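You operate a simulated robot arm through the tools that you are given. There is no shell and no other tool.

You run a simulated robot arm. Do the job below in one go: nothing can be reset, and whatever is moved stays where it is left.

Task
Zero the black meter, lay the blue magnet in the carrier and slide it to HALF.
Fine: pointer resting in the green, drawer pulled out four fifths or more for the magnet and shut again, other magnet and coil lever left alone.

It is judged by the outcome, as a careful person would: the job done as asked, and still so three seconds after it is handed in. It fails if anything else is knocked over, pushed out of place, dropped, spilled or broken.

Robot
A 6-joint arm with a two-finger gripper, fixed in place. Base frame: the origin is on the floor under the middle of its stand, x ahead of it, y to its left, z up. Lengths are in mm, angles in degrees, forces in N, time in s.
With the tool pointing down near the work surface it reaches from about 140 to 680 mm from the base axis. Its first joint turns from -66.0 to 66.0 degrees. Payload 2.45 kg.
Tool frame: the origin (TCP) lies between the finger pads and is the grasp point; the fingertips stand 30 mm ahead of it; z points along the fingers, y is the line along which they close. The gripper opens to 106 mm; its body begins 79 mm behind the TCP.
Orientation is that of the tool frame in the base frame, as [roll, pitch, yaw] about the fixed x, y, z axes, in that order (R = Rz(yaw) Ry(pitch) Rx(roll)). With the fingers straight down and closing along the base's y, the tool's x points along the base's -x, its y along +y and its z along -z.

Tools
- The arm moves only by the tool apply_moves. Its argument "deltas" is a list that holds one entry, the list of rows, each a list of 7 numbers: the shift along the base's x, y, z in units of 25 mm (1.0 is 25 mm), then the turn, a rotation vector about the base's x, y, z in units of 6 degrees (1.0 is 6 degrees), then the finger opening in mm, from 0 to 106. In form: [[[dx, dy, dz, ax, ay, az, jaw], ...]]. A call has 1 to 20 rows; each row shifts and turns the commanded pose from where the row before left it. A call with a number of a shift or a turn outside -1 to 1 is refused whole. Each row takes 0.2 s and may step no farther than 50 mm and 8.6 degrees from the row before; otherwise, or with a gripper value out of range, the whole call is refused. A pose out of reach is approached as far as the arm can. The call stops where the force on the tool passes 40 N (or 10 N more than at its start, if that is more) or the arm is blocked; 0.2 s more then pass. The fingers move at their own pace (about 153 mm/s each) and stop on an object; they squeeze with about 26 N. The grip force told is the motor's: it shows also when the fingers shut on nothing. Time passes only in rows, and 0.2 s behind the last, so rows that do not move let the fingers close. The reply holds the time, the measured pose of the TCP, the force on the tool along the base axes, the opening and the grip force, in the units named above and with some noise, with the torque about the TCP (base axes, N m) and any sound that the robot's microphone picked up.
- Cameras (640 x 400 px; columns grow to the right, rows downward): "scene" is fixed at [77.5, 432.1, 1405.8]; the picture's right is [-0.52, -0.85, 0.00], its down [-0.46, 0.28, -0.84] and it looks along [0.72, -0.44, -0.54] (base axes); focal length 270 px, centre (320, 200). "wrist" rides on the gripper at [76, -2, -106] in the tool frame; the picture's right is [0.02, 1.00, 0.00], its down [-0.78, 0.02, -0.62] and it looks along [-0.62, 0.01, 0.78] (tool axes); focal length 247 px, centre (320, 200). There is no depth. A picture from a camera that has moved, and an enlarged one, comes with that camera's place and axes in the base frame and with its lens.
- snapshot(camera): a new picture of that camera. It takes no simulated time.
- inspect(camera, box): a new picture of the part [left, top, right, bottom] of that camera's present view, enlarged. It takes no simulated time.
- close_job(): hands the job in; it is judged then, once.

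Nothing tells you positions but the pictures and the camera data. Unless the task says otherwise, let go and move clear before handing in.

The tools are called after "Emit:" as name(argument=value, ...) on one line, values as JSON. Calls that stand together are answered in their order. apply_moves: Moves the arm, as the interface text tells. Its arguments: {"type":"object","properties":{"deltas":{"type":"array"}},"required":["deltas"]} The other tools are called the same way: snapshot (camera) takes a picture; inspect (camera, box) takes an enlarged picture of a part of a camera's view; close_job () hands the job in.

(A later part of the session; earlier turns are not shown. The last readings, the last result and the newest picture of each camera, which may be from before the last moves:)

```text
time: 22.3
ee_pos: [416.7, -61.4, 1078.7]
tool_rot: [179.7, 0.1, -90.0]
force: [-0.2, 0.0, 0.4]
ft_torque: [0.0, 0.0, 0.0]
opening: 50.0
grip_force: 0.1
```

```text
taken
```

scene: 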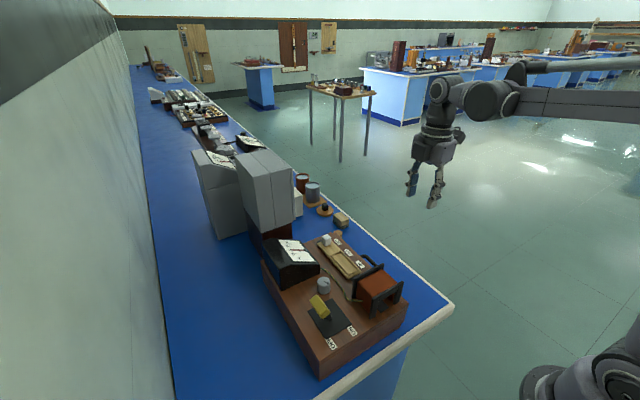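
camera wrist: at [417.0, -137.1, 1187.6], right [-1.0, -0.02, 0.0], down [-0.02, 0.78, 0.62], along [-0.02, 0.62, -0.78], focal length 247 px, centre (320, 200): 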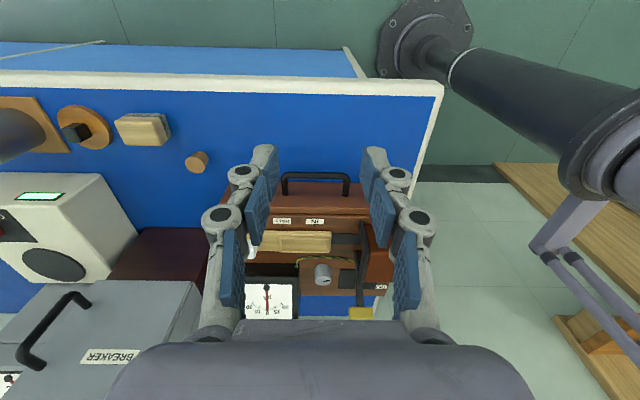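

Emit:
inspect(camera="wrist", box=[170, 130, 420, 330])

Emit:
inspect(camera="wrist", box=[50, 90, 250, 210])

Emit:
inspect(camera="wrist", box=[240, 150, 400, 250])

Emit:
inspect(camera="wrist", box=[230, 270, 310, 330])

```text
2.00 times, centred on (295, 230) of wrist
camera zoom: at [417.0, -137.1, 1187.6], right [-1.0, -0.02, 0.0], down [-0.02, 0.78, 0.62], along [-0.02, 0.62, -0.78], focal length 494 px, centre (370, 140)
```

zoom: 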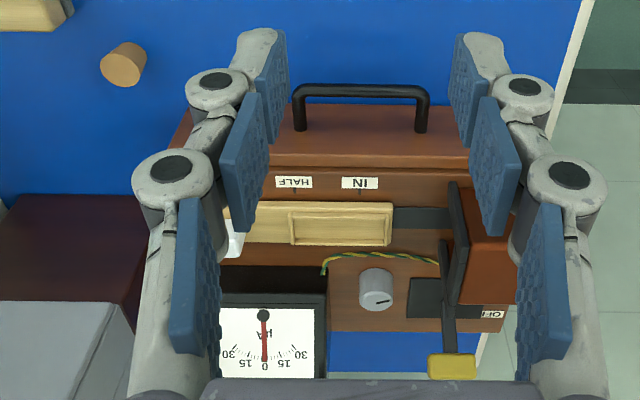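

```text
3.20 times, centred on (150, 150) of wrist
camera zoom: at [417.0, -137.1, 1187.6], right [-1.0, -0.02, 0.0], down [-0.02, 0.78, 0.62], along [-0.02, 0.62, -0.78], focal length 790 px, centre (864, 360)
```

zoom: 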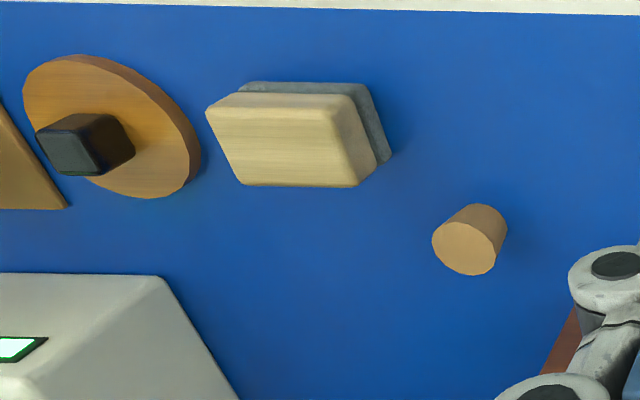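

```text
4.00 times, centred on (320, 200) of wrist
camera zoom: at [417.0, -137.1, 1187.6], right [-1.0, -0.02, 0.0], down [-0.02, 0.78, 0.62], along [-0.02, 0.62, -0.78], focal length 988 px, centre (320, 200)
```

zoom: 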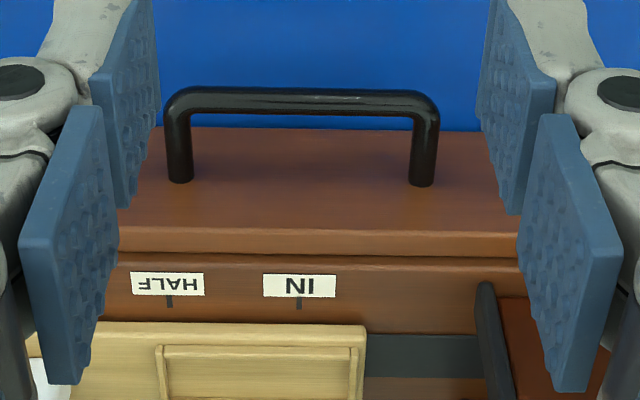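

```text
6.67 times, centred on (270, 300) of wrist
camera zoom: at [417.0, -137.1, 1187.6], right [-1.0, -0.02, 0.0], down [-0.02, 0.78, 0.62], along [-0.02, 0.62, -0.78], focal length 1646 px, centre (653, -467)
```

zoom: 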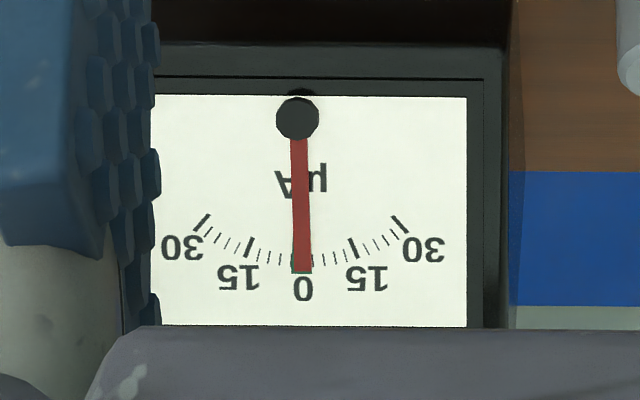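

The pointer sits squarely on 0, covering the green. The handle bar is at about y 55, z 889, x 370–463, 37 mm proud of the drawer face. I'll rotate back and come in above the bar with a narrow opening.

Emit:
apply_moves(deltas=[[[0, 0.3, 0, 0, 0, -1, 30], [0, 0.3, 0, 0, 0, -1, 30], [0, 0.3, 0, 0, 0, -1, 30], [0, 0.3, 0, 0, 0, -1, 30], [0, 0.3, 0, 0, 0, -1, 30], [0, 0.3, 0, 0, 0, -1, 30], [0, 0.3, 0, 0, 0, -1, 30], [0, 0.3, 0, 0, 0, -1, 24], [0, 0.3, 0, 0, 0, -1, 24], [0, 0.3, 0, 0, 0, -1, 24], [0, 0.3, -0.5, 0, 0, -1, 24], [0, 0.3, -0.5, 0, 0, -1, 24], [0, 0.3, -0.5, 0, 0, -1, 24], [0, 0.3, -0.5, 0, 0, -1, 24], [0, 0.4, -0.8, 0, 0, -1, 24], [0, 0, 0, 0, 0, 0, 24]]])

Emit:
snapshot(camera="wrist")

Emit:
inspect(camera="wrist", box=[240, 80, 400, 200])

```text
time: 25.7
ee_pos: [415.8, 55.2, 1009.6]
tool_rot: [179.8, 0.0, 179.9]
force: [-0.6, 0.0, -0.2]
ft_torque: [-0.01, -0.01, 0.01]
opening: 24.0
grip_force: 0.0
```

```text
taken
camera wrist: at [338.2, 53.7, 1117.3], right [-0.02, 1.0, 0.0], down [0.78, 0.01, 0.62], along [0.62, 0.01, -0.78], focal length 247 px, centre (320, 200)
```

wrist: 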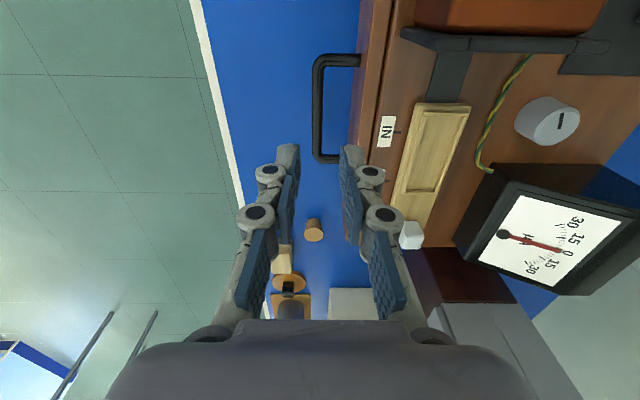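

```text
3.33 times, centred on (320, 140) of wrist
camera zoom: at [338.2, 53.7, 1117.3], right [-0.02, 1.0, 0.0], down [0.78, 0.01, 0.62], along [0.62, 0.01, -0.78], focal length 823 px, centre (320, 400)
```

zoom: 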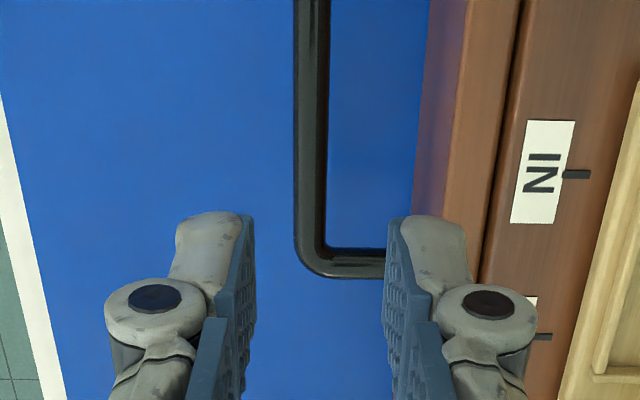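

The bar is at y≈53 and the face at y≈88. I'll drop to just above the bar with an 18 mm opening and fine-align there.

Emit:
apply_moves(deltas=[[[0, -0.1, -0.8, 0, 0, 0, 18], [0, 0, -0.8, 0, 0, 0, 18], [0, 0, -0.8, 0, 0, 0, 18], [0, 0, -0.5, 0, 0, 0, 18], [0, 0, 0, 0, 0, 0, 18]]])

Emit:
inspect(camera="wrist", box=[260, 80, 390, 200])

Emit:
snapshot(camera="wrist")

```text
time: 26.9
ee_pos: [416.3, 51.4, 936.6]
tool_rot: [179.9, -0.1, 179.9]
force: [0.9, 0.1, 0.6]
ft_torque: [-0.02, -0.04, -0.02]
opening: 18.1
grip_force: 0.1
```

```text
3.33 times, centred on (325, 140) of wrist
camera zoom: at [338.8, 50.0, 1044.8], right [-0.02, 1.0, 0.0], down [0.78, 0.01, 0.62], along [0.62, 0.01, -0.78], focal length 823 px, centre (303, 400)
```

zoom: 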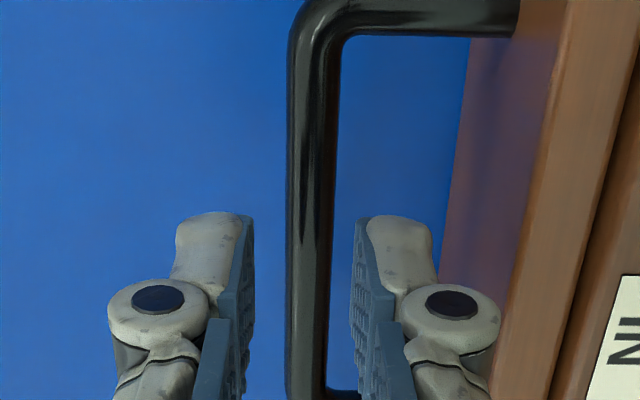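

```text
taken
camera wrist: at [338.8, 50.0, 1044.8], right [-0.02, 1.0, 0.0], down [0.78, 0.01, 0.62], along [0.62, 0.01, -0.78], focal length 247 px, centre (320, 200)
```

wrist: 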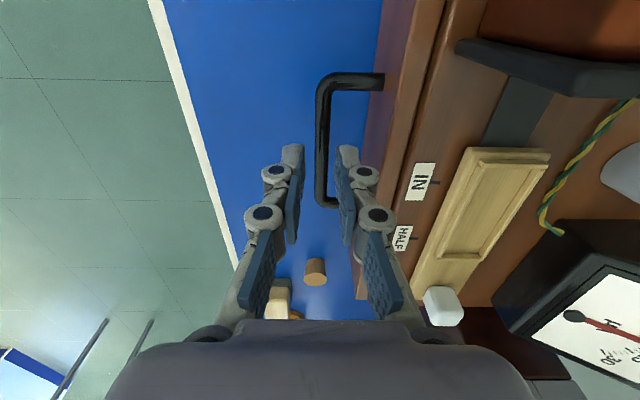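

The bar sits inside the opening with about 3 mm clearance on one side and 5 mm on the other. I'll descend around it and close.

Emit:
apply_moves(deltas=[[[0, 0.02, -0.4, 0, 0, 0, 18], [0, 0, -0.4, 0, 0, 0, 18], [0, 0, -0.36, 0, 0, 0, 18], [0, 0, 0, 0, 0, 0, 18]]])

Emit:
inspect(camera="wrist", box=[260, 80, 390, 200])

```text
time: 27.9
ee_pos: [416.8, 53.4, 908.3]
tool_rot: [179.9, -0.1, 179.9]
force: [-0.2, -0.5, 0.3]
ft_torque: [-0.01, 0.01, 0.05]
opening: 17.9
grip_force: 0.1
```

```text
3.33 times, centred on (325, 140) of wrist
camera zoom: at [338.3, 51.1, 1016.0], right [-0.02, 1.0, 0.0], down [0.78, 0.01, 0.62], along [0.62, 0.01, -0.78], focal length 823 px, centre (303, 400)
```

zoom: 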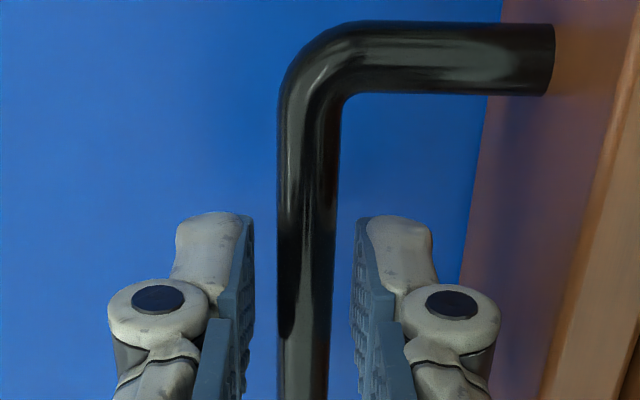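

Emit:
apply_moves(deltas=[[[0, 0, 0, 0, 0, 0, 13], [0, 0, 0, 0, 0, 0, 10], [0, 0, 0, 0, 0, 0, 7], [0, 0, 0, 0, 0, 0, 4], [0, 0, 0, 0, 0, 0, 2]]])

Emit:
inspect(camera="wrist", box=[260, 80, 390, 200])

```text
time: 29.1
ee_pos: [416.6, 51.9, 908.4]
tool_rot: [179.9, 0.0, 179.9]
force: [-1.0, 1.9, -5.5]
ft_torque: [-0.01, -0.02, -0.49]
opening: 9.0
grip_force: 36.7
```

```text
3.33 times, centred on (325, 140) of wrist
camera zoom: at [338.4, 51.1, 1016.0], right [-0.02, 1.0, 0.0], down [0.78, 0.01, 0.62], along [0.62, 0.01, -0.78], focal length 823 px, centre (303, 400)
```

zoom: 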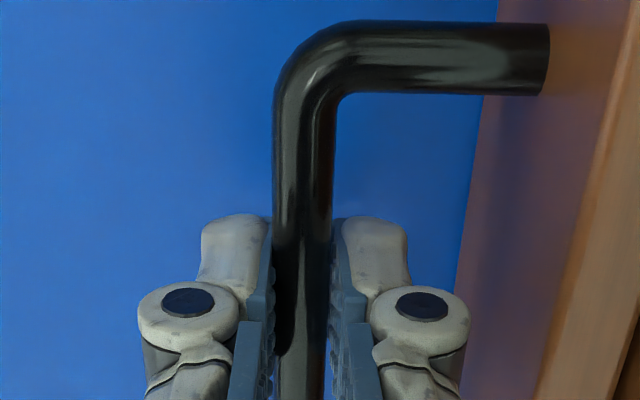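

The bar is gripped at a 9 mm opening. I'll pull the drawer toward -y in gentle steps.

Emit:
apply_moves(deltas=[[[0, -0.2, 0, 0, 0, 0, 2], [0, -0.3, 0, 0, 0, 0, 2], [0, -0.3, 0, 0, 0, 0, 2], [0, -0.3, 0, 0, 0, 0, 2], [0, -0.3, 0, 0, 0, 0, 2], [0, 0, 0, 0, 0, 0, 2]]])

Emit:
snapshot(camera="wrist")

Emit:
inspect(camera="scene", box=[260, 180, 470, 320])

```text
time: 30.5
ee_pos: [415.8, 17.1, 908.8]
tool_rot: [179.9, 0.1, 179.8]
force: [-2.8, 0.5, 8.6]
ft_torque: [-0.03, -0.03, -0.5]
opening: 9.4
grip_force: 36.7
```

```text
taken
camera wrist: at [338.4, 15.6, 1016.0], right [-0.02, 1.0, 0.0], down [0.78, 0.01, 0.62], along [0.62, 0.01, -0.78], focal length 247 px, centre (320, 200)
```

wrist: 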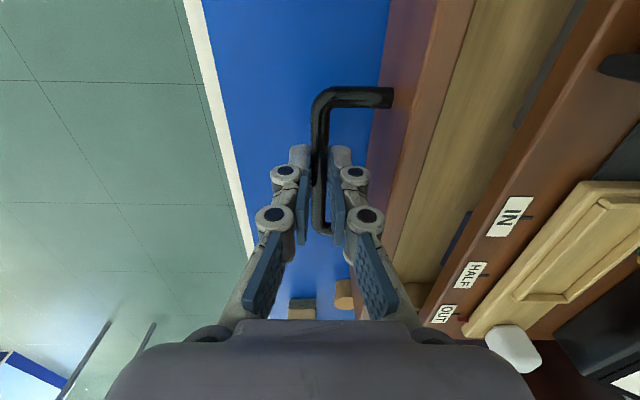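

```text
2.86 times, centred on (365, 250) of scene
camera zoom: at [77.4, 432.1, 1405.8], right [-0.52, -0.85, 0.0], down [-0.46, 0.28, -0.84], along [0.72, -0.44, -0.54], focal length 770 px, centre (191, 57)
```

zoom: 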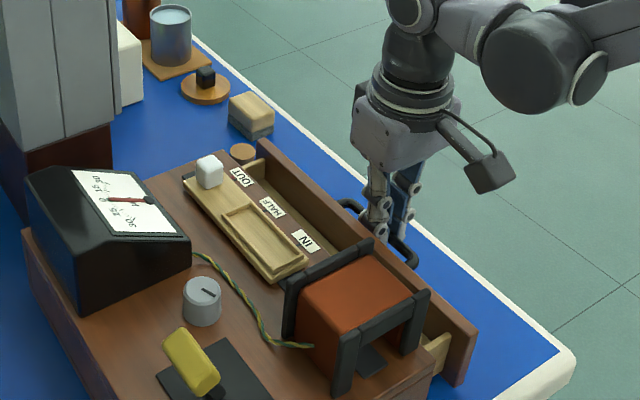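

Emit:
inspect(camera="scene", box=[310, 205, 380, 255])

Emit:
inspect(camera="wrist", box=[270, 220, 460, 325])

```text
8.00 times, centred on (345, 230) of scene
camera zoom: at [77.4, 432.1, 1405.8], right [-0.52, -0.85, 0.0], down [-0.46, 0.28, -0.84], along [0.72, -0.44, -0.54], focal length 2157 px, centre (120, -40)
```

zoom: 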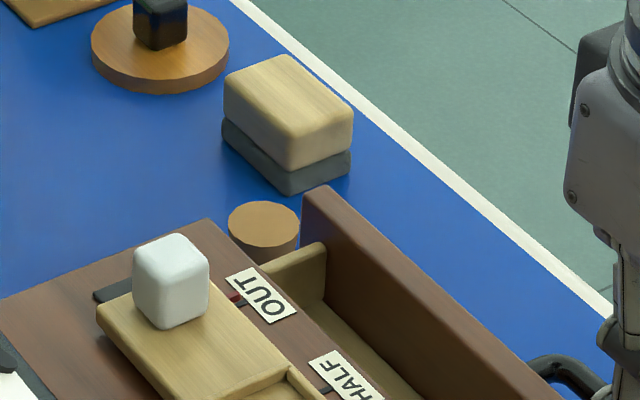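

```text
3.37 times, centred on (365, 272) of wrist
camera zoom: at [338.4, 15.6, 1016.0], right [-0.02, 1.0, 0.0], down [0.78, 0.01, 0.62], along [0.62, 0.01, -0.78], focal length 832 px, centre (168, -44)
```

zoom: 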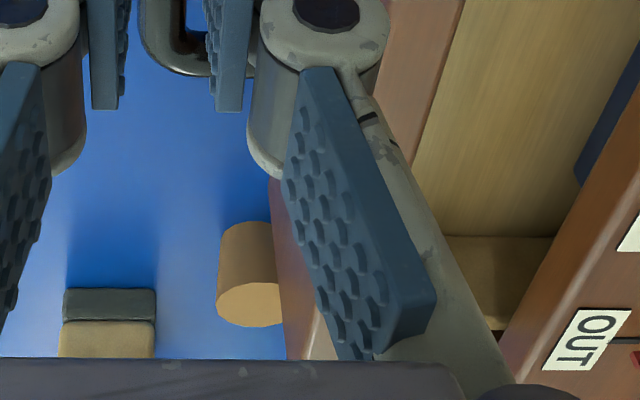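

The drawer end at x≈565 passes the cork at x≳578 with over 10 mm to spare. I'll keep pulling toward the stop.

Emit:
apply_moves(deltas=[[[0, -0.35, 0, 0, 0, 0, 2], [0, -0.35, 0, 0, 0, 0, 2], [0, -0.35, 0, 0, 0, 0, 2], [0, -0.35, 0, 0, 0, 0, 2], [0, -0.35, 0, 0, 0, 0, 2], [0, 0, 0, 0, 0, 0, 2]]])

Emit:
inspect(camera="scene", box=[260, 180, 470, 320])

Emit:
snapshot(camera="wrist")

```text
time: 31.9
ee_pos: [417.6, -27.6, 908.0]
tool_rot: [179.9, -0.1, 180.0]
force: [-0.4, -0.9, -25.2]
ft_torque: [-0.04, -0.1, -0.46]
opening: 9.0
grip_force: 36.7
```

```text
2.86 times, centred on (365, 250) of scene
camera zoom: at [77.9, 432.0, 1405.8], right [-0.52, -0.85, 0.0], down [-0.46, 0.28, -0.84], along [0.72, -0.44, -0.54], focal length 770 px, centre (191, 57)
```

zoom: 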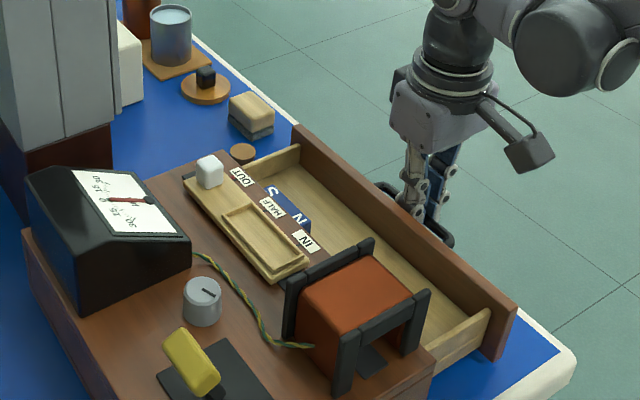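

```text
taken
camera wrist: at [338.3, -28.7, 1015.9], right [-0.02, 1.0, 0.0], down [0.78, 0.01, 0.62], along [0.62, 0.01, -0.78], focal length 247 px, centre (320, 200)
```

wrist: 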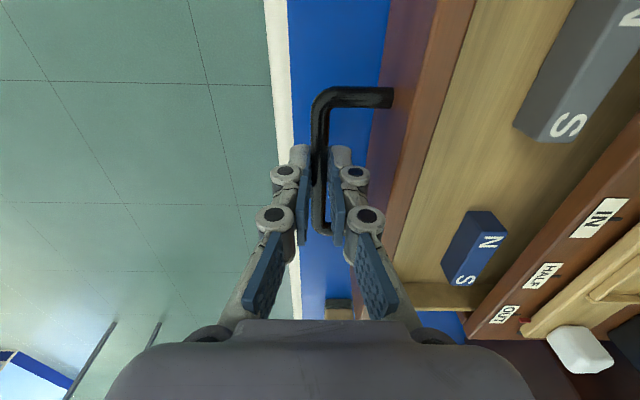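

Both magnets are in view, blue at the far end and grey nearer me. I'll keep pulling.

Emit:
apply_moves(deltas=[[[0, -0.3, -0.02, 0, 0, 0, 2], [0, -0.3, 0, 0, 0, 0, 2], [0, -0.3, 0, 0, 0, 0, 2], [0, -0.3, 0, 0, 0, 0, 2], [0, 0, 0, 0, 0, 0, 2]]])

Emit:
inspect(camera="scene", box=[260, 180, 470, 320])

```text
time: 33.1
ee_pos: [416.0, -57.0, 907.8]
tool_rot: [179.9, 0.0, 179.9]
force: [-0.6, -2.0, 6.5]
ft_torque: [0.02, -0.23, -0.48]
opening: 9.2
grip_force: 36.8
```

```text
2.86 times, centred on (365, 250) of scene
camera zoom: at [77.5, 432.1, 1405.8], right [-0.52, -0.85, 0.0], down [-0.46, 0.28, -0.84], along [0.72, -0.44, -0.54], focal length 770 px, centre (191, 57)
```

zoom: 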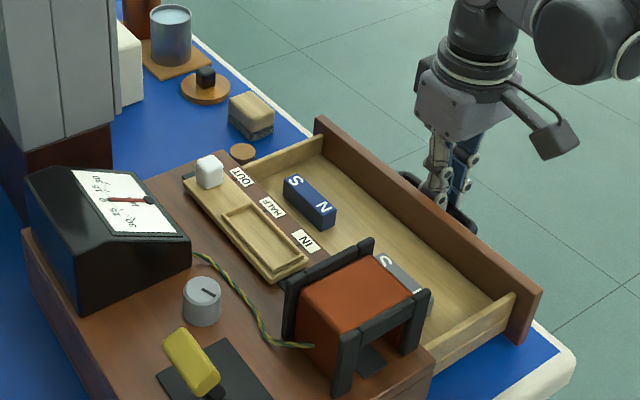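

Emit:
apply_moves(deltas=[[[0, -0.25, 0, 0, 0, 0, 2], [0, -0.25, 0, 0, 0, 0, 2], [0, -0.25, 0, 0, 0, 0, 2], [0, -0.25, 0, 0, 0, 0, 2], [0, 0, 0, 0, 0, 0, 2]]])

Emit:
inspect(camera="scene", box=[260, 180, 470, 320])

Emit:
snapshot(camera="wrist")

```text
time: 34.3
ee_pos: [416.1, -81.4, 907.7]
tool_rot: [180.0, 0.0, 180.0]
force: [0.1, -0.3, 21.5]
ft_torque: [-0.04, -0.03, -0.49]
opening: 9.0
grip_force: 36.6
```

```text
2.86 times, centred on (365, 250) of scene
camera zoom: at [77.3, 432.1, 1405.8], right [-0.52, -0.85, 0.0], down [-0.46, 0.28, -0.84], along [0.72, -0.44, -0.54], focal length 770 px, centre (191, 57)
```

zoom: 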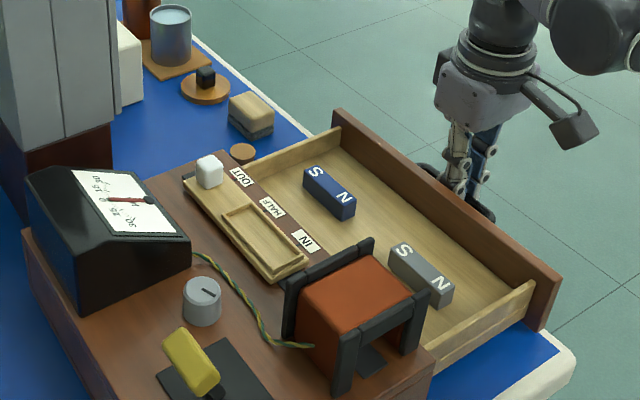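

```text
taken
camera wrist: at [338.2, -83.4, 1015.9], right [-0.02, 1.0, 0.0], down [0.78, 0.01, 0.62], along [0.62, 0.01, -0.78], focal length 247 px, centre (320, 200)
```

wrist: 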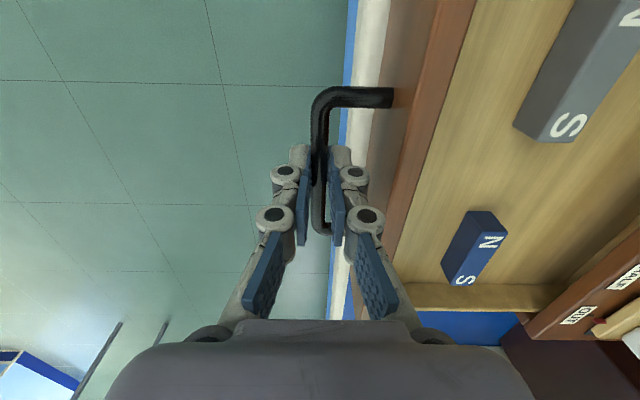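

Emit:
apply_moves(deltas=[[[0, -0.2, 0.02, 0, 0, 0, 2], [0, -0.2, 0, 0, 0, 0, 2], [0, -0.2, 0, 0, 0, 0, 2], [0, -0.2, 0, 0, 0, 0, 2], [0, -0.2, 0, 0, 0, 0, 2], [0, 0, 0, 0, 0, 0, 2]]])

Emit:
inspect(camera="scene", box=[260, 180, 470, 320])

```text
time: 35.5
ee_pos: [415.8, -97.1, 907.5]
tool_rot: [178.6, 0.0, -179.8]
force: [0.6, 5.6, 2.2]
ft_torque: [0.11, -0.07, -0.75]
opening: 9.3
grip_force: 37.1
stopped in row 6: the force on the tool passed its limit at 44 N (the readings are from after the stop); the commanded pose is now the measured one
```

```text
2.86 times, centred on (365, 250) of scene
camera zoom: at [77.5, 432.2, 1405.7], right [-0.52, -0.85, 0.0], down [-0.46, 0.28, -0.84], along [0.72, -0.44, -0.54], focal length 770 px, centre (191, 57)
```

zoom: 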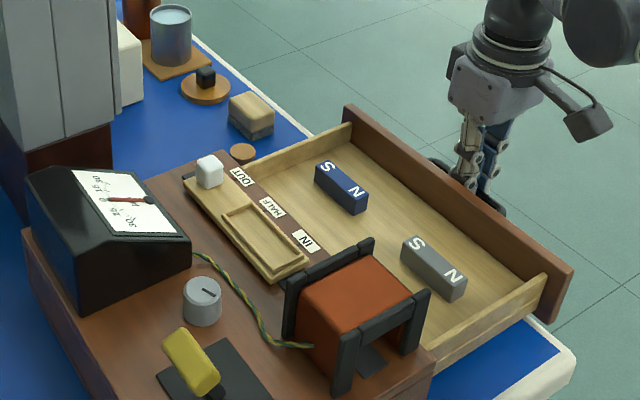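

The drawer reached its stop after about 150 mm. I'll release the handle, rise straight up and look into the drawer.

Emit:
apply_moves(deltas=[[[0, 0, 0, 0, 0, 0, 12], [0, 0, 0, 0, 0, 0, 18], [0, 0, 0.3, 0, 0, 0, 18], [0, 0, 0.6, 0, 0, 0, 18], [0, 0, 0.9, 0, 0, 0, 18], [0, 0, 0.9, 0.1, 0, 0, 18], [0, 0.3, 0.9, 0.13, 0, 0, 30], [0, 0.9, 0.5, 0, 0, 0, 40], [0, 0.9, 0, 0, 0, 0, 40], [0, 0.9, 0, 0, 0, 0, 40], [0, 0, 0, 0, 0, 0, 40]]])

Emit:
snapshot(camera="wrist")

Emit:
inspect(camera="scene", box=[300, 200, 480, 320])

```text
time: 37.9
ee_pos: [416.2, -22.9, 1010.5]
tool_rot: [177.3, 0.1, -179.7]
force: [0.2, -0.1, 0.0]
ft_torque: [0.01, -0.01, -0.02]
opening: 40.1
grip_force: 0.0
```

```text
taken
camera wrist: at [338.5, -29.4, 1117.6], right [-0.03, 1.0, 0.05], down [0.78, -0.01, 0.62], along [0.62, 0.05, -0.78], focal length 247 px, centre (320, 200)
```

wrist: 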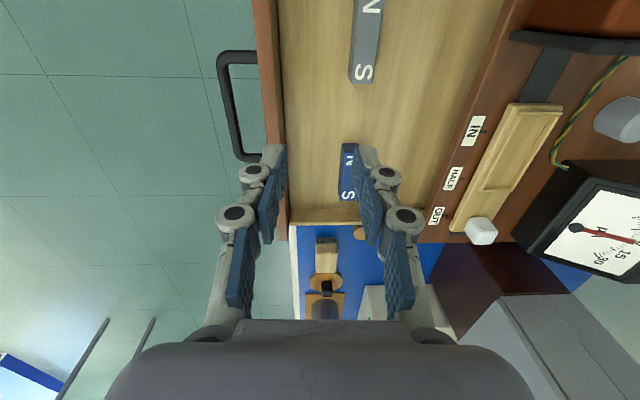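

```text
3.33 times, centred on (390, 260) of scene
camera zoom: at [77.5, 432.1, 1405.8], right [-0.52, -0.85, 0.0], down [-0.46, 0.28, -0.84], along [0.72, -0.44, -0.54], focal length 899 px, centre (87, 0)
```

zoom: 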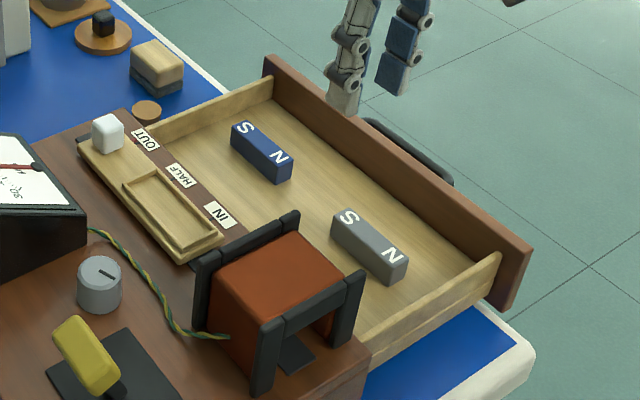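

The drawer stays open and the blue magnet lies along x near (498, 0). I'll correct the slight roll and take a closer look from above.

Emit:
apply_moves(deltas=[[[0.4, 0.4, 0, -0.2, 0, 0, 60], [0.5, 0.4, 0, -0.2, 0, 0, 70], [0.45, 0.03, 0, -0.05, 0, 0, 70], [0, 0, 0, 0, 0, 0, 70]]])

Emit:
snapshot(camera="wrist")

Emit:
inspect(camera="wrist", box=[240, 90, 400, 210])

```text
time: 38.9
ee_pos: [450.1, -3.6, 1010.1]
tool_rot: [-179.9, 0.1, -179.7]
force: [-0.2, -0.2, -0.8]
ft_torque: [-0.04, 0.01, 0.01]
opening: 70.0
grip_force: 0.0
```

```text
taken
camera wrist: at [372.2, -3.8, 1117.9], right [-0.03, 1.0, 0.0], down [0.78, 0.02, 0.62], along [0.62, 0.02, -0.78], focal length 247 px, centre (320, 200)
```

wrist: 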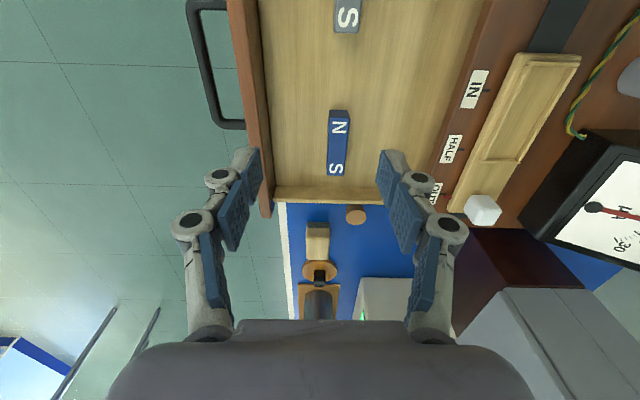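

```text
3.33 times, centred on (320, 150) of wrist
camera zoom: at [372.2, -3.8, 1117.9], right [-0.03, 1.0, 0.0], down [0.78, 0.02, 0.62], along [0.62, 0.02, -0.78], focal length 823 px, centre (320, 367)
```

zoom: 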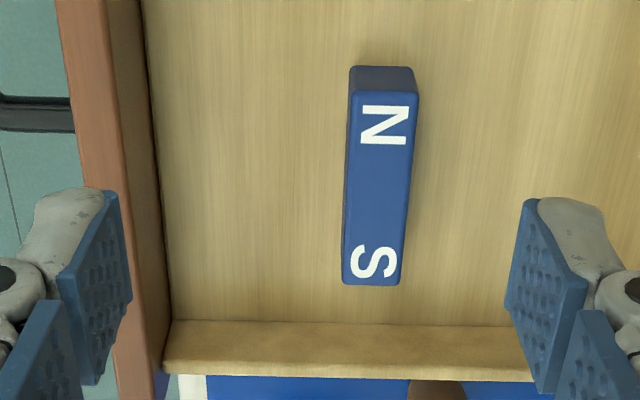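

Emit:
apply_moves(deltas=[[[0.4, 0.25, -0.5, 0, 0, 0, 60], [0.4, 0.25, -0.7, 0, 0, 0, 60], [0.4, 0.25, -0.8, 0, 0, 0, 60], [0, 0, 0, 0, 0, 0, 60]]])

Emit:
snapshot(camera="wrist")

Emit:
inspect(camera="wrist", box=[240, 90, 400, 210])

Emit:
inspect(camera="scene", box=[300, 200, 480, 320])

```text
time: 39.9
ee_pos: [480.7, 15.9, 959.3]
tool_rot: [-179.9, 0.0, -179.7]
force: [0.3, 0.1, 0.2]
ft_torque: [0.02, 0.01, 0.02]
opening: 59.9
grip_force: 0.1
```

```text
taken
camera wrist: at [402.3, 15.3, 1067.4], right [-0.03, 1.0, 0.0], down [0.78, 0.02, 0.62], along [0.62, 0.02, -0.78], focal length 247 px, centre (320, 200)
```

wrist: 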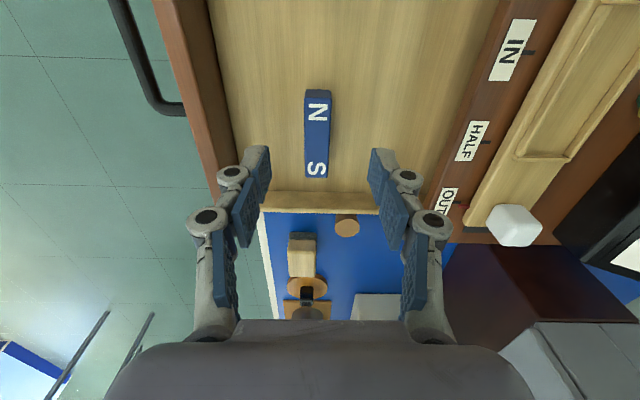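

```text
3.33 times, centred on (320, 150) of wrist
camera zoom: at [402.3, 15.3, 1067.4], right [-0.03, 1.0, 0.0], down [0.78, 0.02, 0.62], along [0.62, 0.02, -0.78], focal length 823 px, centre (320, 367)
```

zoom: 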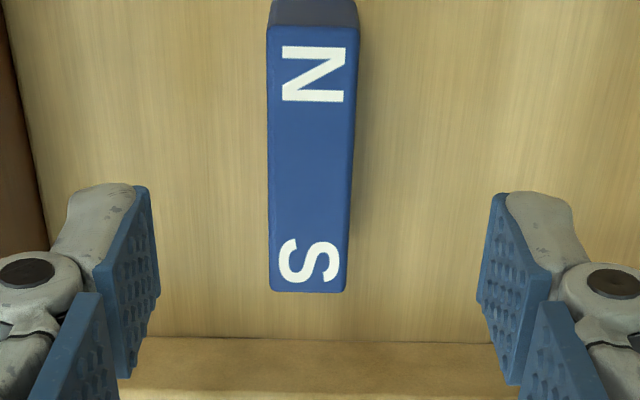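

```text
3.33 times, centred on (390, 260) of scene
camera zoom: at [77.5, 432.1, 1405.8], right [-0.52, -0.85, 0.0], down [-0.46, 0.28, -0.84], along [0.72, -0.44, -0.54], focal length 899 px, centre (87, 0)
```

zoom: 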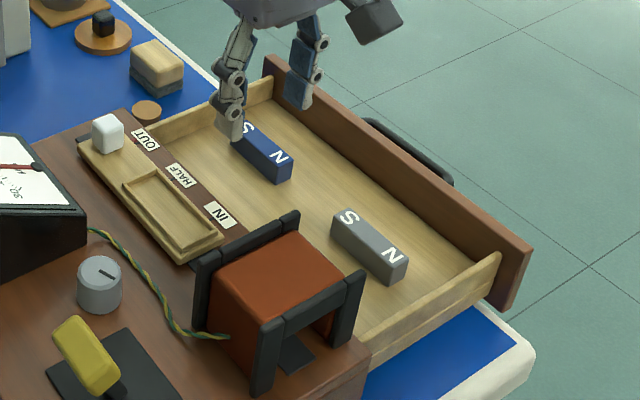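

The magnet is about 60×18×18 mm, centred at (480, 15) with its top near z 902. Before grasping it, I'll survey the carrier recess from above so I know where to place it.

Emit:
apply_moves(deltas=[[[-0.4, 0.5, 0.8, 0, 0, 0, 60], [-0.5, 0.9, 0.8, 0, 0, 0, 60], [-0.5, 0.9, 0.1, 0, 0, 0, 60], [-0.5, 0.9, 0, 0, 0, 0, 60], [-0.5, 0.9, 0, 0, 0, 0, 60], [-0.03, 0.94, 0, 0, 0, 0, 60], [0, 0, 0, 0, 0, 0, 60]]])

Emit:
snapshot(camera="wrist")

Emit:
inspect(camera="wrist", box=[240, 80, 400, 200])

Emit:
inspect(camera="wrist", box=[240, 150, 400, 270])

```text
time: 41.5
ee_pos: [418.9, 142.5, 1003.7]
tool_rot: [-179.9, 0.0, -179.7]
force: [0.5, 1.3, -0.6]
ft_torque: [0.0, -0.03, 0.03]
opening: 60.0
grip_force: 0.1
```

```text
taken
camera wrist: at [341.5, 141.3, 1110.6], right [-0.03, 1.0, 0.0], down [0.78, 0.02, 0.62], along [0.62, 0.02, -0.78], focal length 247 px, centre (320, 200)
```

wrist: 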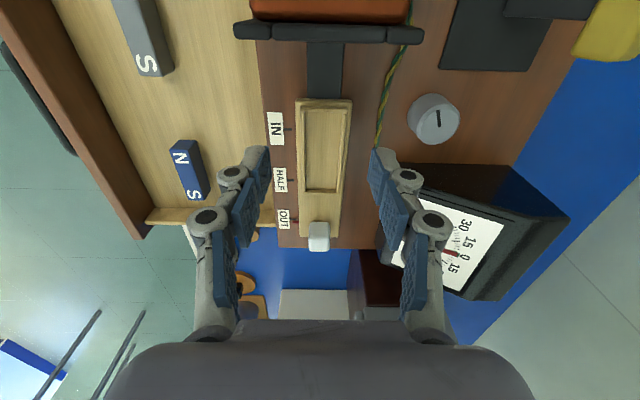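

```text
3.33 times, centred on (320, 140) of wrist
camera zoom: at [341.5, 141.3, 1110.6], right [-0.03, 1.0, 0.0], down [0.78, 0.02, 0.62], along [0.62, 0.02, -0.78], focal length 823 px, centre (320, 400)
```

zoom: 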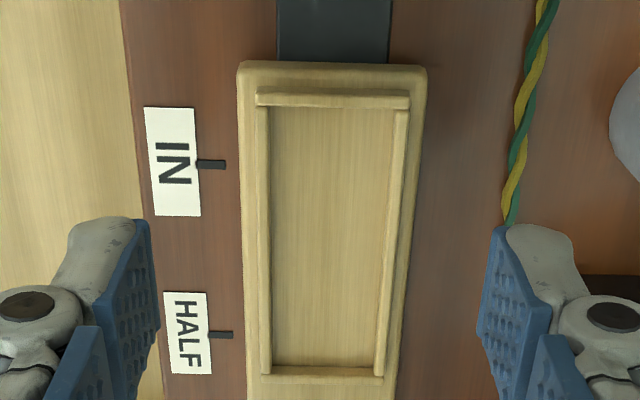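

```text
3.33 times, centred on (320, 210) of wrist
camera zoom: at [341.5, 141.3, 1110.6], right [-0.03, 1.0, 0.0], down [0.78, 0.02, 0.62], along [0.62, 0.02, -0.78], focal length 823 px, centre (320, 167)
```

zoom: 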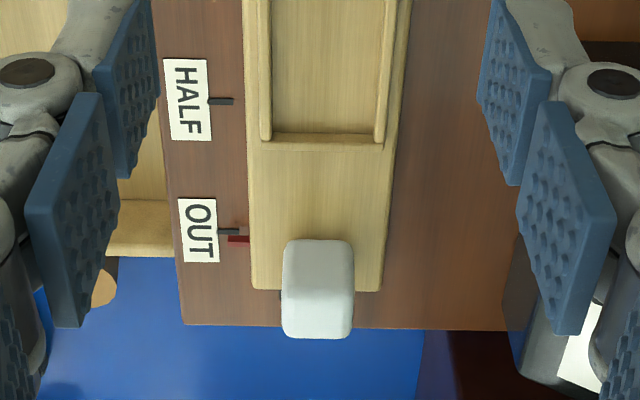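

The carrier's recess is about 70×29 mm, centred near (440, 145.5). The ticks are IN x≈422, HALF≈472 and OUT≈522, so the carrier must move -50 mm. Now back over the blue magnet to grasp it.

Emit:
apply_moves(deltas=[[[0.5, -0.94, 0, 0, 0, 0, 56], [0.5, -0.94, 0, 0, 0, 0, 56], [0.5, -0.94, 0, 0, 0, 0, 56], [0.5, -0.94, 0, 0, 0, 0, 56], [0.4, -0.94, -0.5, 0, 0, 0, 50], [0.0, -0.4, -0.9, 0, 0, 0, 50], [0, 0, -0.9, 0, 0, 0, 50], [0, 0, -0.6, 0, 0, 0, 50], [0, 0, -0.3, 0, 0, 0, 50], [0, 0, 0, 0, 0, 0, 50]]])

Emit:
snapshot(camera="wrist")

Emit:
inspect(camera="wrist", box=[240, 90, 400, 210])

Emit:
inspect(camera="scene", box=[300, 180, 420, 260])

```text
time: 43.7
ee_pos: [479.1, 14.1, 923.1]
tool_rot: [-180.0, 0.1, -179.6]
force: [0.0, 0.6, 1.1]
ft_torque: [0.0, 0.03, 0.0]
opening: 49.9
grip_force: 0.0
```

```text
taken
camera wrist: at [400.8, 13.7, 1030.1], right [-0.03, 1.0, 0.0], down [0.78, 0.02, 0.62], along [0.62, 0.02, -0.78], focal length 247 px, centre (320, 200)
```

wrist: 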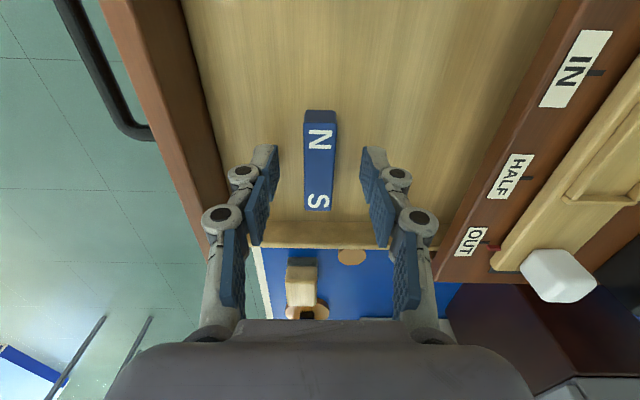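

```text
3.33 times, centred on (320, 150) of wrist
camera zoom: at [400.8, 13.7, 1030.1], right [-0.03, 1.0, 0.0], down [0.78, 0.02, 0.62], along [0.62, 0.02, -0.78], focal length 823 px, centre (320, 367)
```

zoom: 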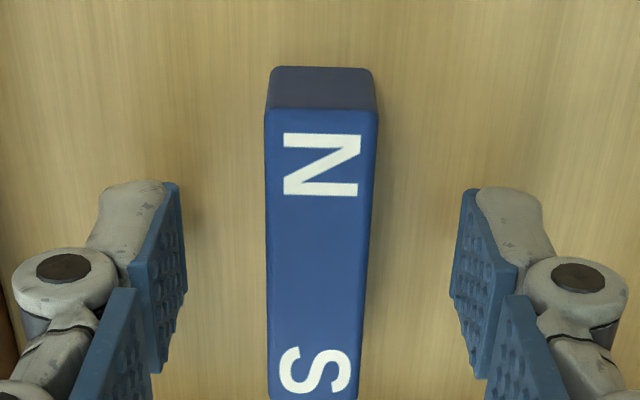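

```text
5.00 times, centred on (360, 220) of scene
camera zoom: at [77.5, 432.1, 1405.8], right [-0.52, -0.85, 0.0], down [-0.46, 0.28, -0.84], along [0.72, -0.44, -0.54], focal length 1348 px, centre (120, 100)
```

zoom: 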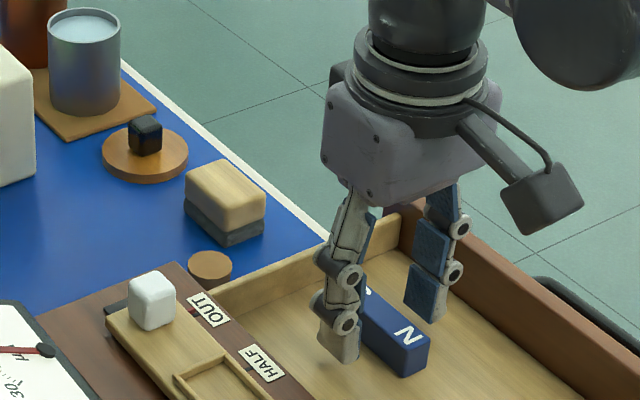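

The magnet is centred between the pads. I'll lower 4 mm more and close gently.

Emit:
apply_moves(deltas=[[[0, 0, -0.16, 0, 0, 0, 40], [0, 0, 0, 0, 0, 0, 28], [0, 0, 0, 0, 0, 0, 22], [0, 0, 0, 0, 0, 0, 18], [0, 0, 0, 0, 0, 0, 14], [0, 0, 0, 0, 0, 0, 10], [0, 0, 0, 0, 0, 0, 10]]])

Emit:
inspect(camera="wrist", box=[240, 90, 400, 210])

```text
time: 45.3
ee_pos: [479.2, 16.0, 918.9]
tool_rot: [-179.9, 0.0, -179.6]
force: [0.1, 0.0, 0.6]
ft_torque: [0.01, -0.03, -0.01]
opening: 17.6
grip_force: 26.1
```

```text
3.33 times, centred on (320, 150) of wrist
camera zoom: at [401.0, 13.7, 1026.5], right [-0.03, 1.0, 0.0], down [0.78, 0.02, 0.62], along [0.62, 0.02, -0.78], focal length 823 px, centre (320, 367)
```

zoom: 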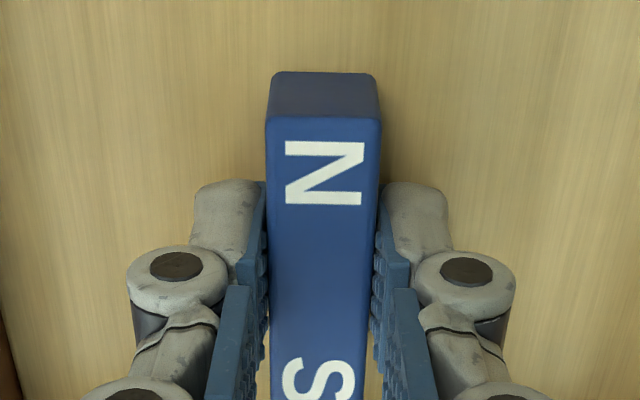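

The magnet is gripped with a 17.6 mm opening. I'll lift it slowly straight up.

Emit:
apply_moves(deltas=[[[0, 0, 0.2, 0, 0, 0, 8], [0, 0, 0.4, 0, 0, 0, 8], [0, 0, 0.6, 0, 0, 0, 8], [0, 0, 0.6, 0, 0, 0, 8], [0, 0, 0.6, 0, 0, 0, 8], [0, 0, 0.6, 0, 0, 0, 8], [0, 0, 0.5, 0, 0, 0, 8], [0, 0, 0, 0, 0, 0, 8]]])

Emit:
snapshot(camera="wrist")

Emit:
inspect(camera="scene", box=[260, 160, 440, 280])

```text
time: 47.1
ee_pos: [479.1, 14.9, 1007.0]
tool_rot: [-179.8, -0.1, -179.8]
force: [0.6, -0.7, -1.8]
ft_torque: [-0.02, -0.01, 0.01]
opening: 17.5
grip_force: 26.0
```

```text
taken
camera wrist: at [401.1, 13.1, 1114.7], right [-0.03, 1.0, 0.0], down [0.78, 0.02, 0.62], along [0.62, 0.02, -0.78], focal length 247 px, centre (320, 200)
```

wrist: 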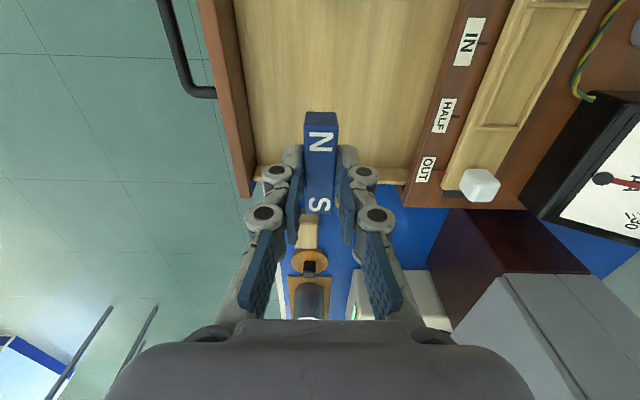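

```text
3.33 times, centred on (350, 220) of scene
camera zoom: at [77.6, 432.1, 1405.8], right [-0.52, -0.85, 0.0], down [-0.46, 0.28, -0.84], along [0.72, -0.44, -0.54], focal length 899 px, centre (220, 133)
```

zoom: 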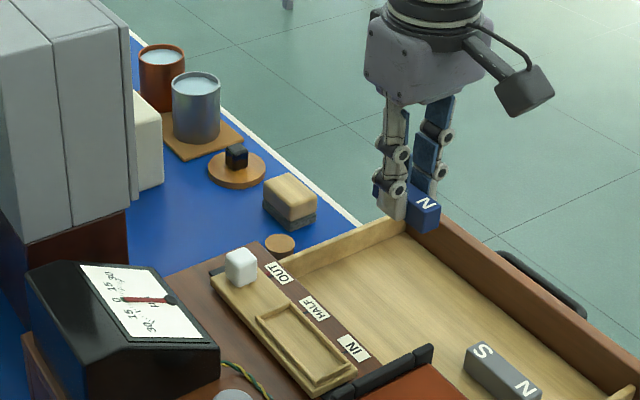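

The magnet is held level. I'll carry it over the recess near (439, 145) and look before lowering.

Emit:
apply_moves(deltas=[[[-0.27, 0.87, 0, 0, 0, 0, 8], [-0.27, 0.87, 0, 0, 0, 0, 8], [-0.27, 0.87, 0, 0, 0, 0, 8], [-0.27, 0.87, 0, 0, 0, 0, 8], [-0.27, 0.87, 0, 0, 0, 0, 8], [-0.25, 0.86, 0, 0, 0, 0, 8], [0, 0, -0.4, 0, 0, 0, 8], [0, 0, 0, 0, 0, 0, 8]]])

Emit:
snapshot(camera="wrist")

Emit:
inspect(camera="wrist", box=[240, 60, 400, 200])

Emit:
inspect(camera="scene", box=[280, 180, 420, 280])

```text
time: 48.9
ee_pos: [439.7, 145.5, 996.0]
tool_rot: [-179.9, 0.0, -179.7]
force: [0.5, 0.2, -1.1]
ft_torque: [-0.07, -0.02, -0.02]
opening: 17.6
grip_force: 25.3
```

```text
taken
camera wrist: at [361.3, 143.9, 1103.6], right [-0.03, 1.0, 0.0], down [0.78, 0.02, 0.62], along [0.62, 0.02, -0.78], focal length 247 px, centre (320, 200)
```

wrist: 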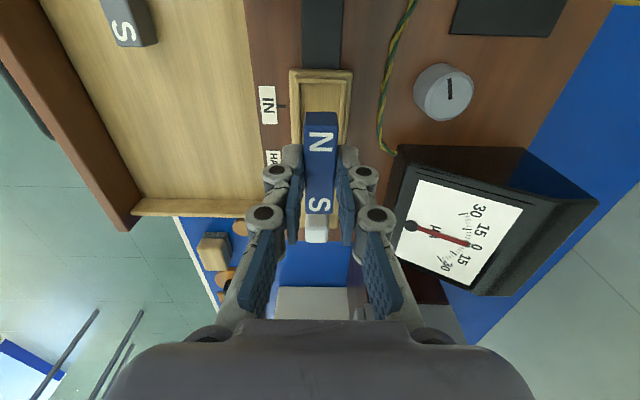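

```text
2.86 times, centred on (320, 130) of wrist
camera zoom: at [361.3, 143.9, 1103.6], right [-0.03, 1.0, 0.0], down [0.78, 0.02, 0.62], along [0.62, 0.02, -0.78], focal length 706 px, centre (320, 400)
```

zoom: 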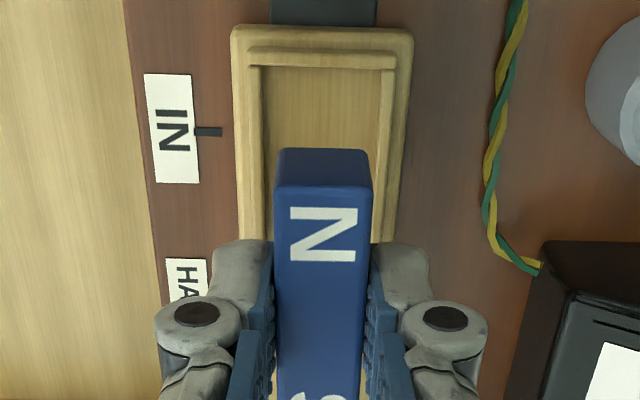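

```text
4.00 times, centred on (350, 230) of scene
camera zoom: at [77.6, 432.1, 1405.8], right [-0.52, -0.85, 0.0], down [-0.46, 0.28, -0.84], along [0.72, -0.44, -0.54], focal length 1078 px, centre (200, 80)
```

zoom: 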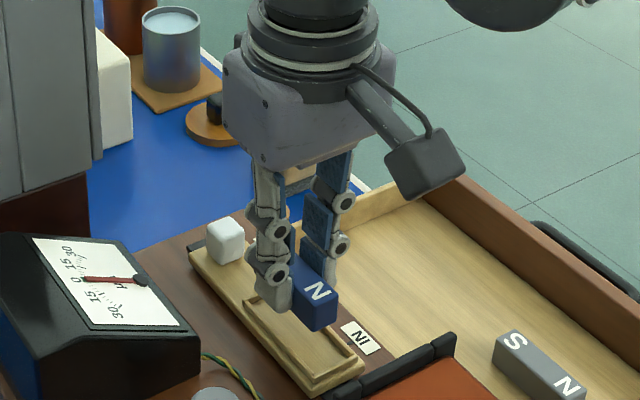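

The magnet lines up with the recess in both directions. I'll lower it to just above the tray.

Emit:
apply_moves(deltas=[[[-0.05, 0, -0.4, 0, 0, 0, 8], [0, 0, -0.4, 0, 0, 0, 8], [0, 0, -0.28, 0, 0, 0, 8], [0, 0, 0, 0, 0, 0, 8]]])

Emit:
inspect(camera="wrist", box=[240, 60, 400, 200])

Emit:
inspect(camera="scene", box=[300, 210, 390, 280])

```text
time: 50.0
ee_pos: [438.1, 146.0, 970.3]
tool_rot: [-179.9, 0.1, -179.7]
force: [-0.9, -0.8, 7.4]
ft_torque: [-0.12, 0.05, -0.05]
opening: 17.6
grip_force: 26.2
stopped in row 4: the force on the tool passed its limit at 42 N (the readings are from after the stop); the commanded pose is now the measured one
```

```text
2.86 times, centred on (320, 130) of wrist
camera zoom: at [360.0, 144.3, 1078.4], right [-0.03, 1.0, 0.0], down [0.78, 0.02, 0.62], along [0.62, 0.02, -0.78], focal length 706 px, centre (320, 400)
```

zoom: 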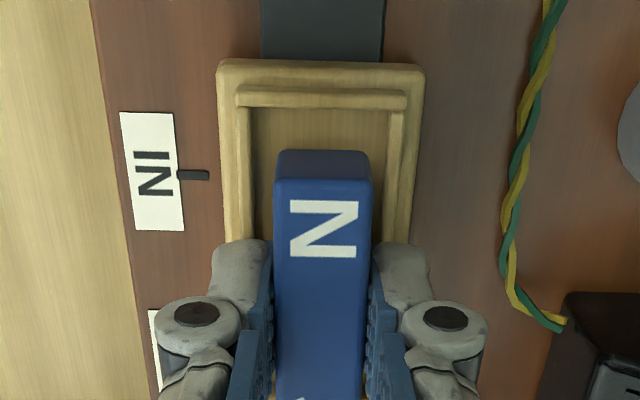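

```text
5.71 times, centred on (345, 245) of scene
camera zoom: at [77.4, 432.1, 1405.8], right [-0.52, -0.85, 0.0], down [-0.46, 0.28, -0.84], along [0.72, -0.44, -0.54], focal length 1541 px, centre (177, -57)
```

zoom: 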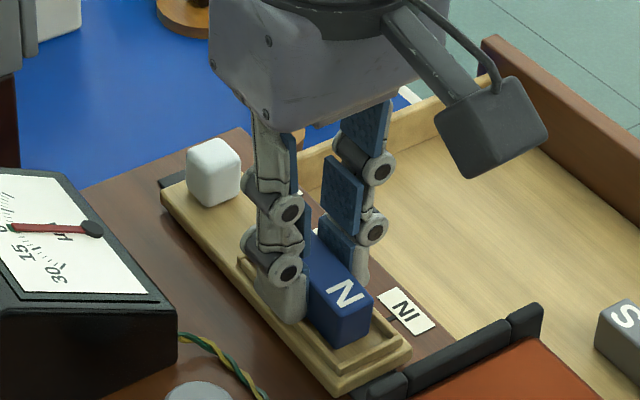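

Contact came earlier than expected, at TCP z 970. I need to see whether the magnet end is on the far rim or the fingertips are on the side rims.

Emit:
inspect(camera="scene", box=[325, 235, 375, 270])

Emit:
inspect(camera="wrist", box=[270, 70, 370, 160])

Emit:
inspect(camera="wrist", box=[270, 150, 370, 260])

```text
11.43 times, centred on (350, 252) of scene
camera zoom: at [77.4, 432.1, 1405.8], right [-0.52, -0.85, 0.0], down [-0.46, 0.28, -0.84], along [0.72, -0.44, -0.54], focal length 3081 px, centre (-23, -400)
```

zoom: 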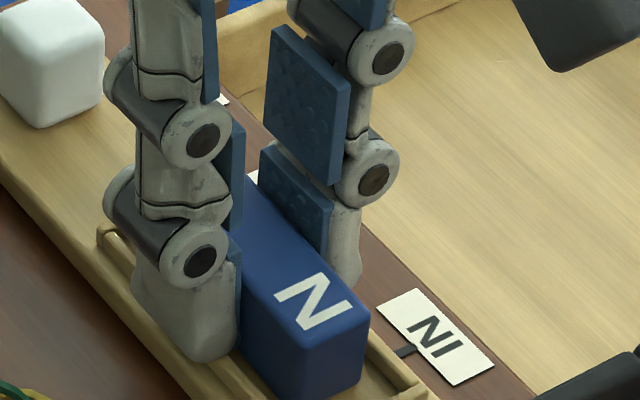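

```text
4.44 times, centred on (320, 115) of wrist
camera zoom: at [360.0, 144.3, 1078.4], right [-0.03, 1.0, 0.0], down [0.78, 0.02, 0.62], along [0.62, 0.02, -0.78], focal length 1098 px, centre (320, 578)
```

zoom: 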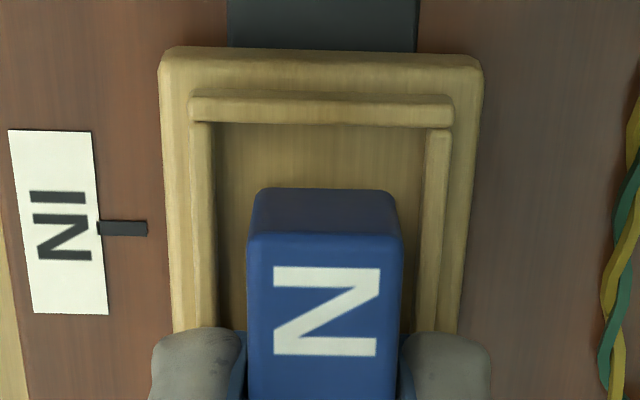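

```text
3.64 times, centred on (320, 205) of wrist
camera zoom: at [360.0, 144.3, 1078.4], right [-0.03, 1.0, 0.0], down [0.78, 0.02, 0.62], along [0.62, 0.02, -0.78], focal length 898 px, centre (320, 182)
```

zoom: 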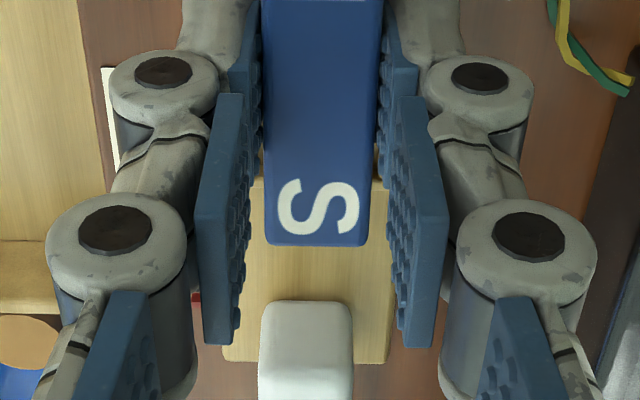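

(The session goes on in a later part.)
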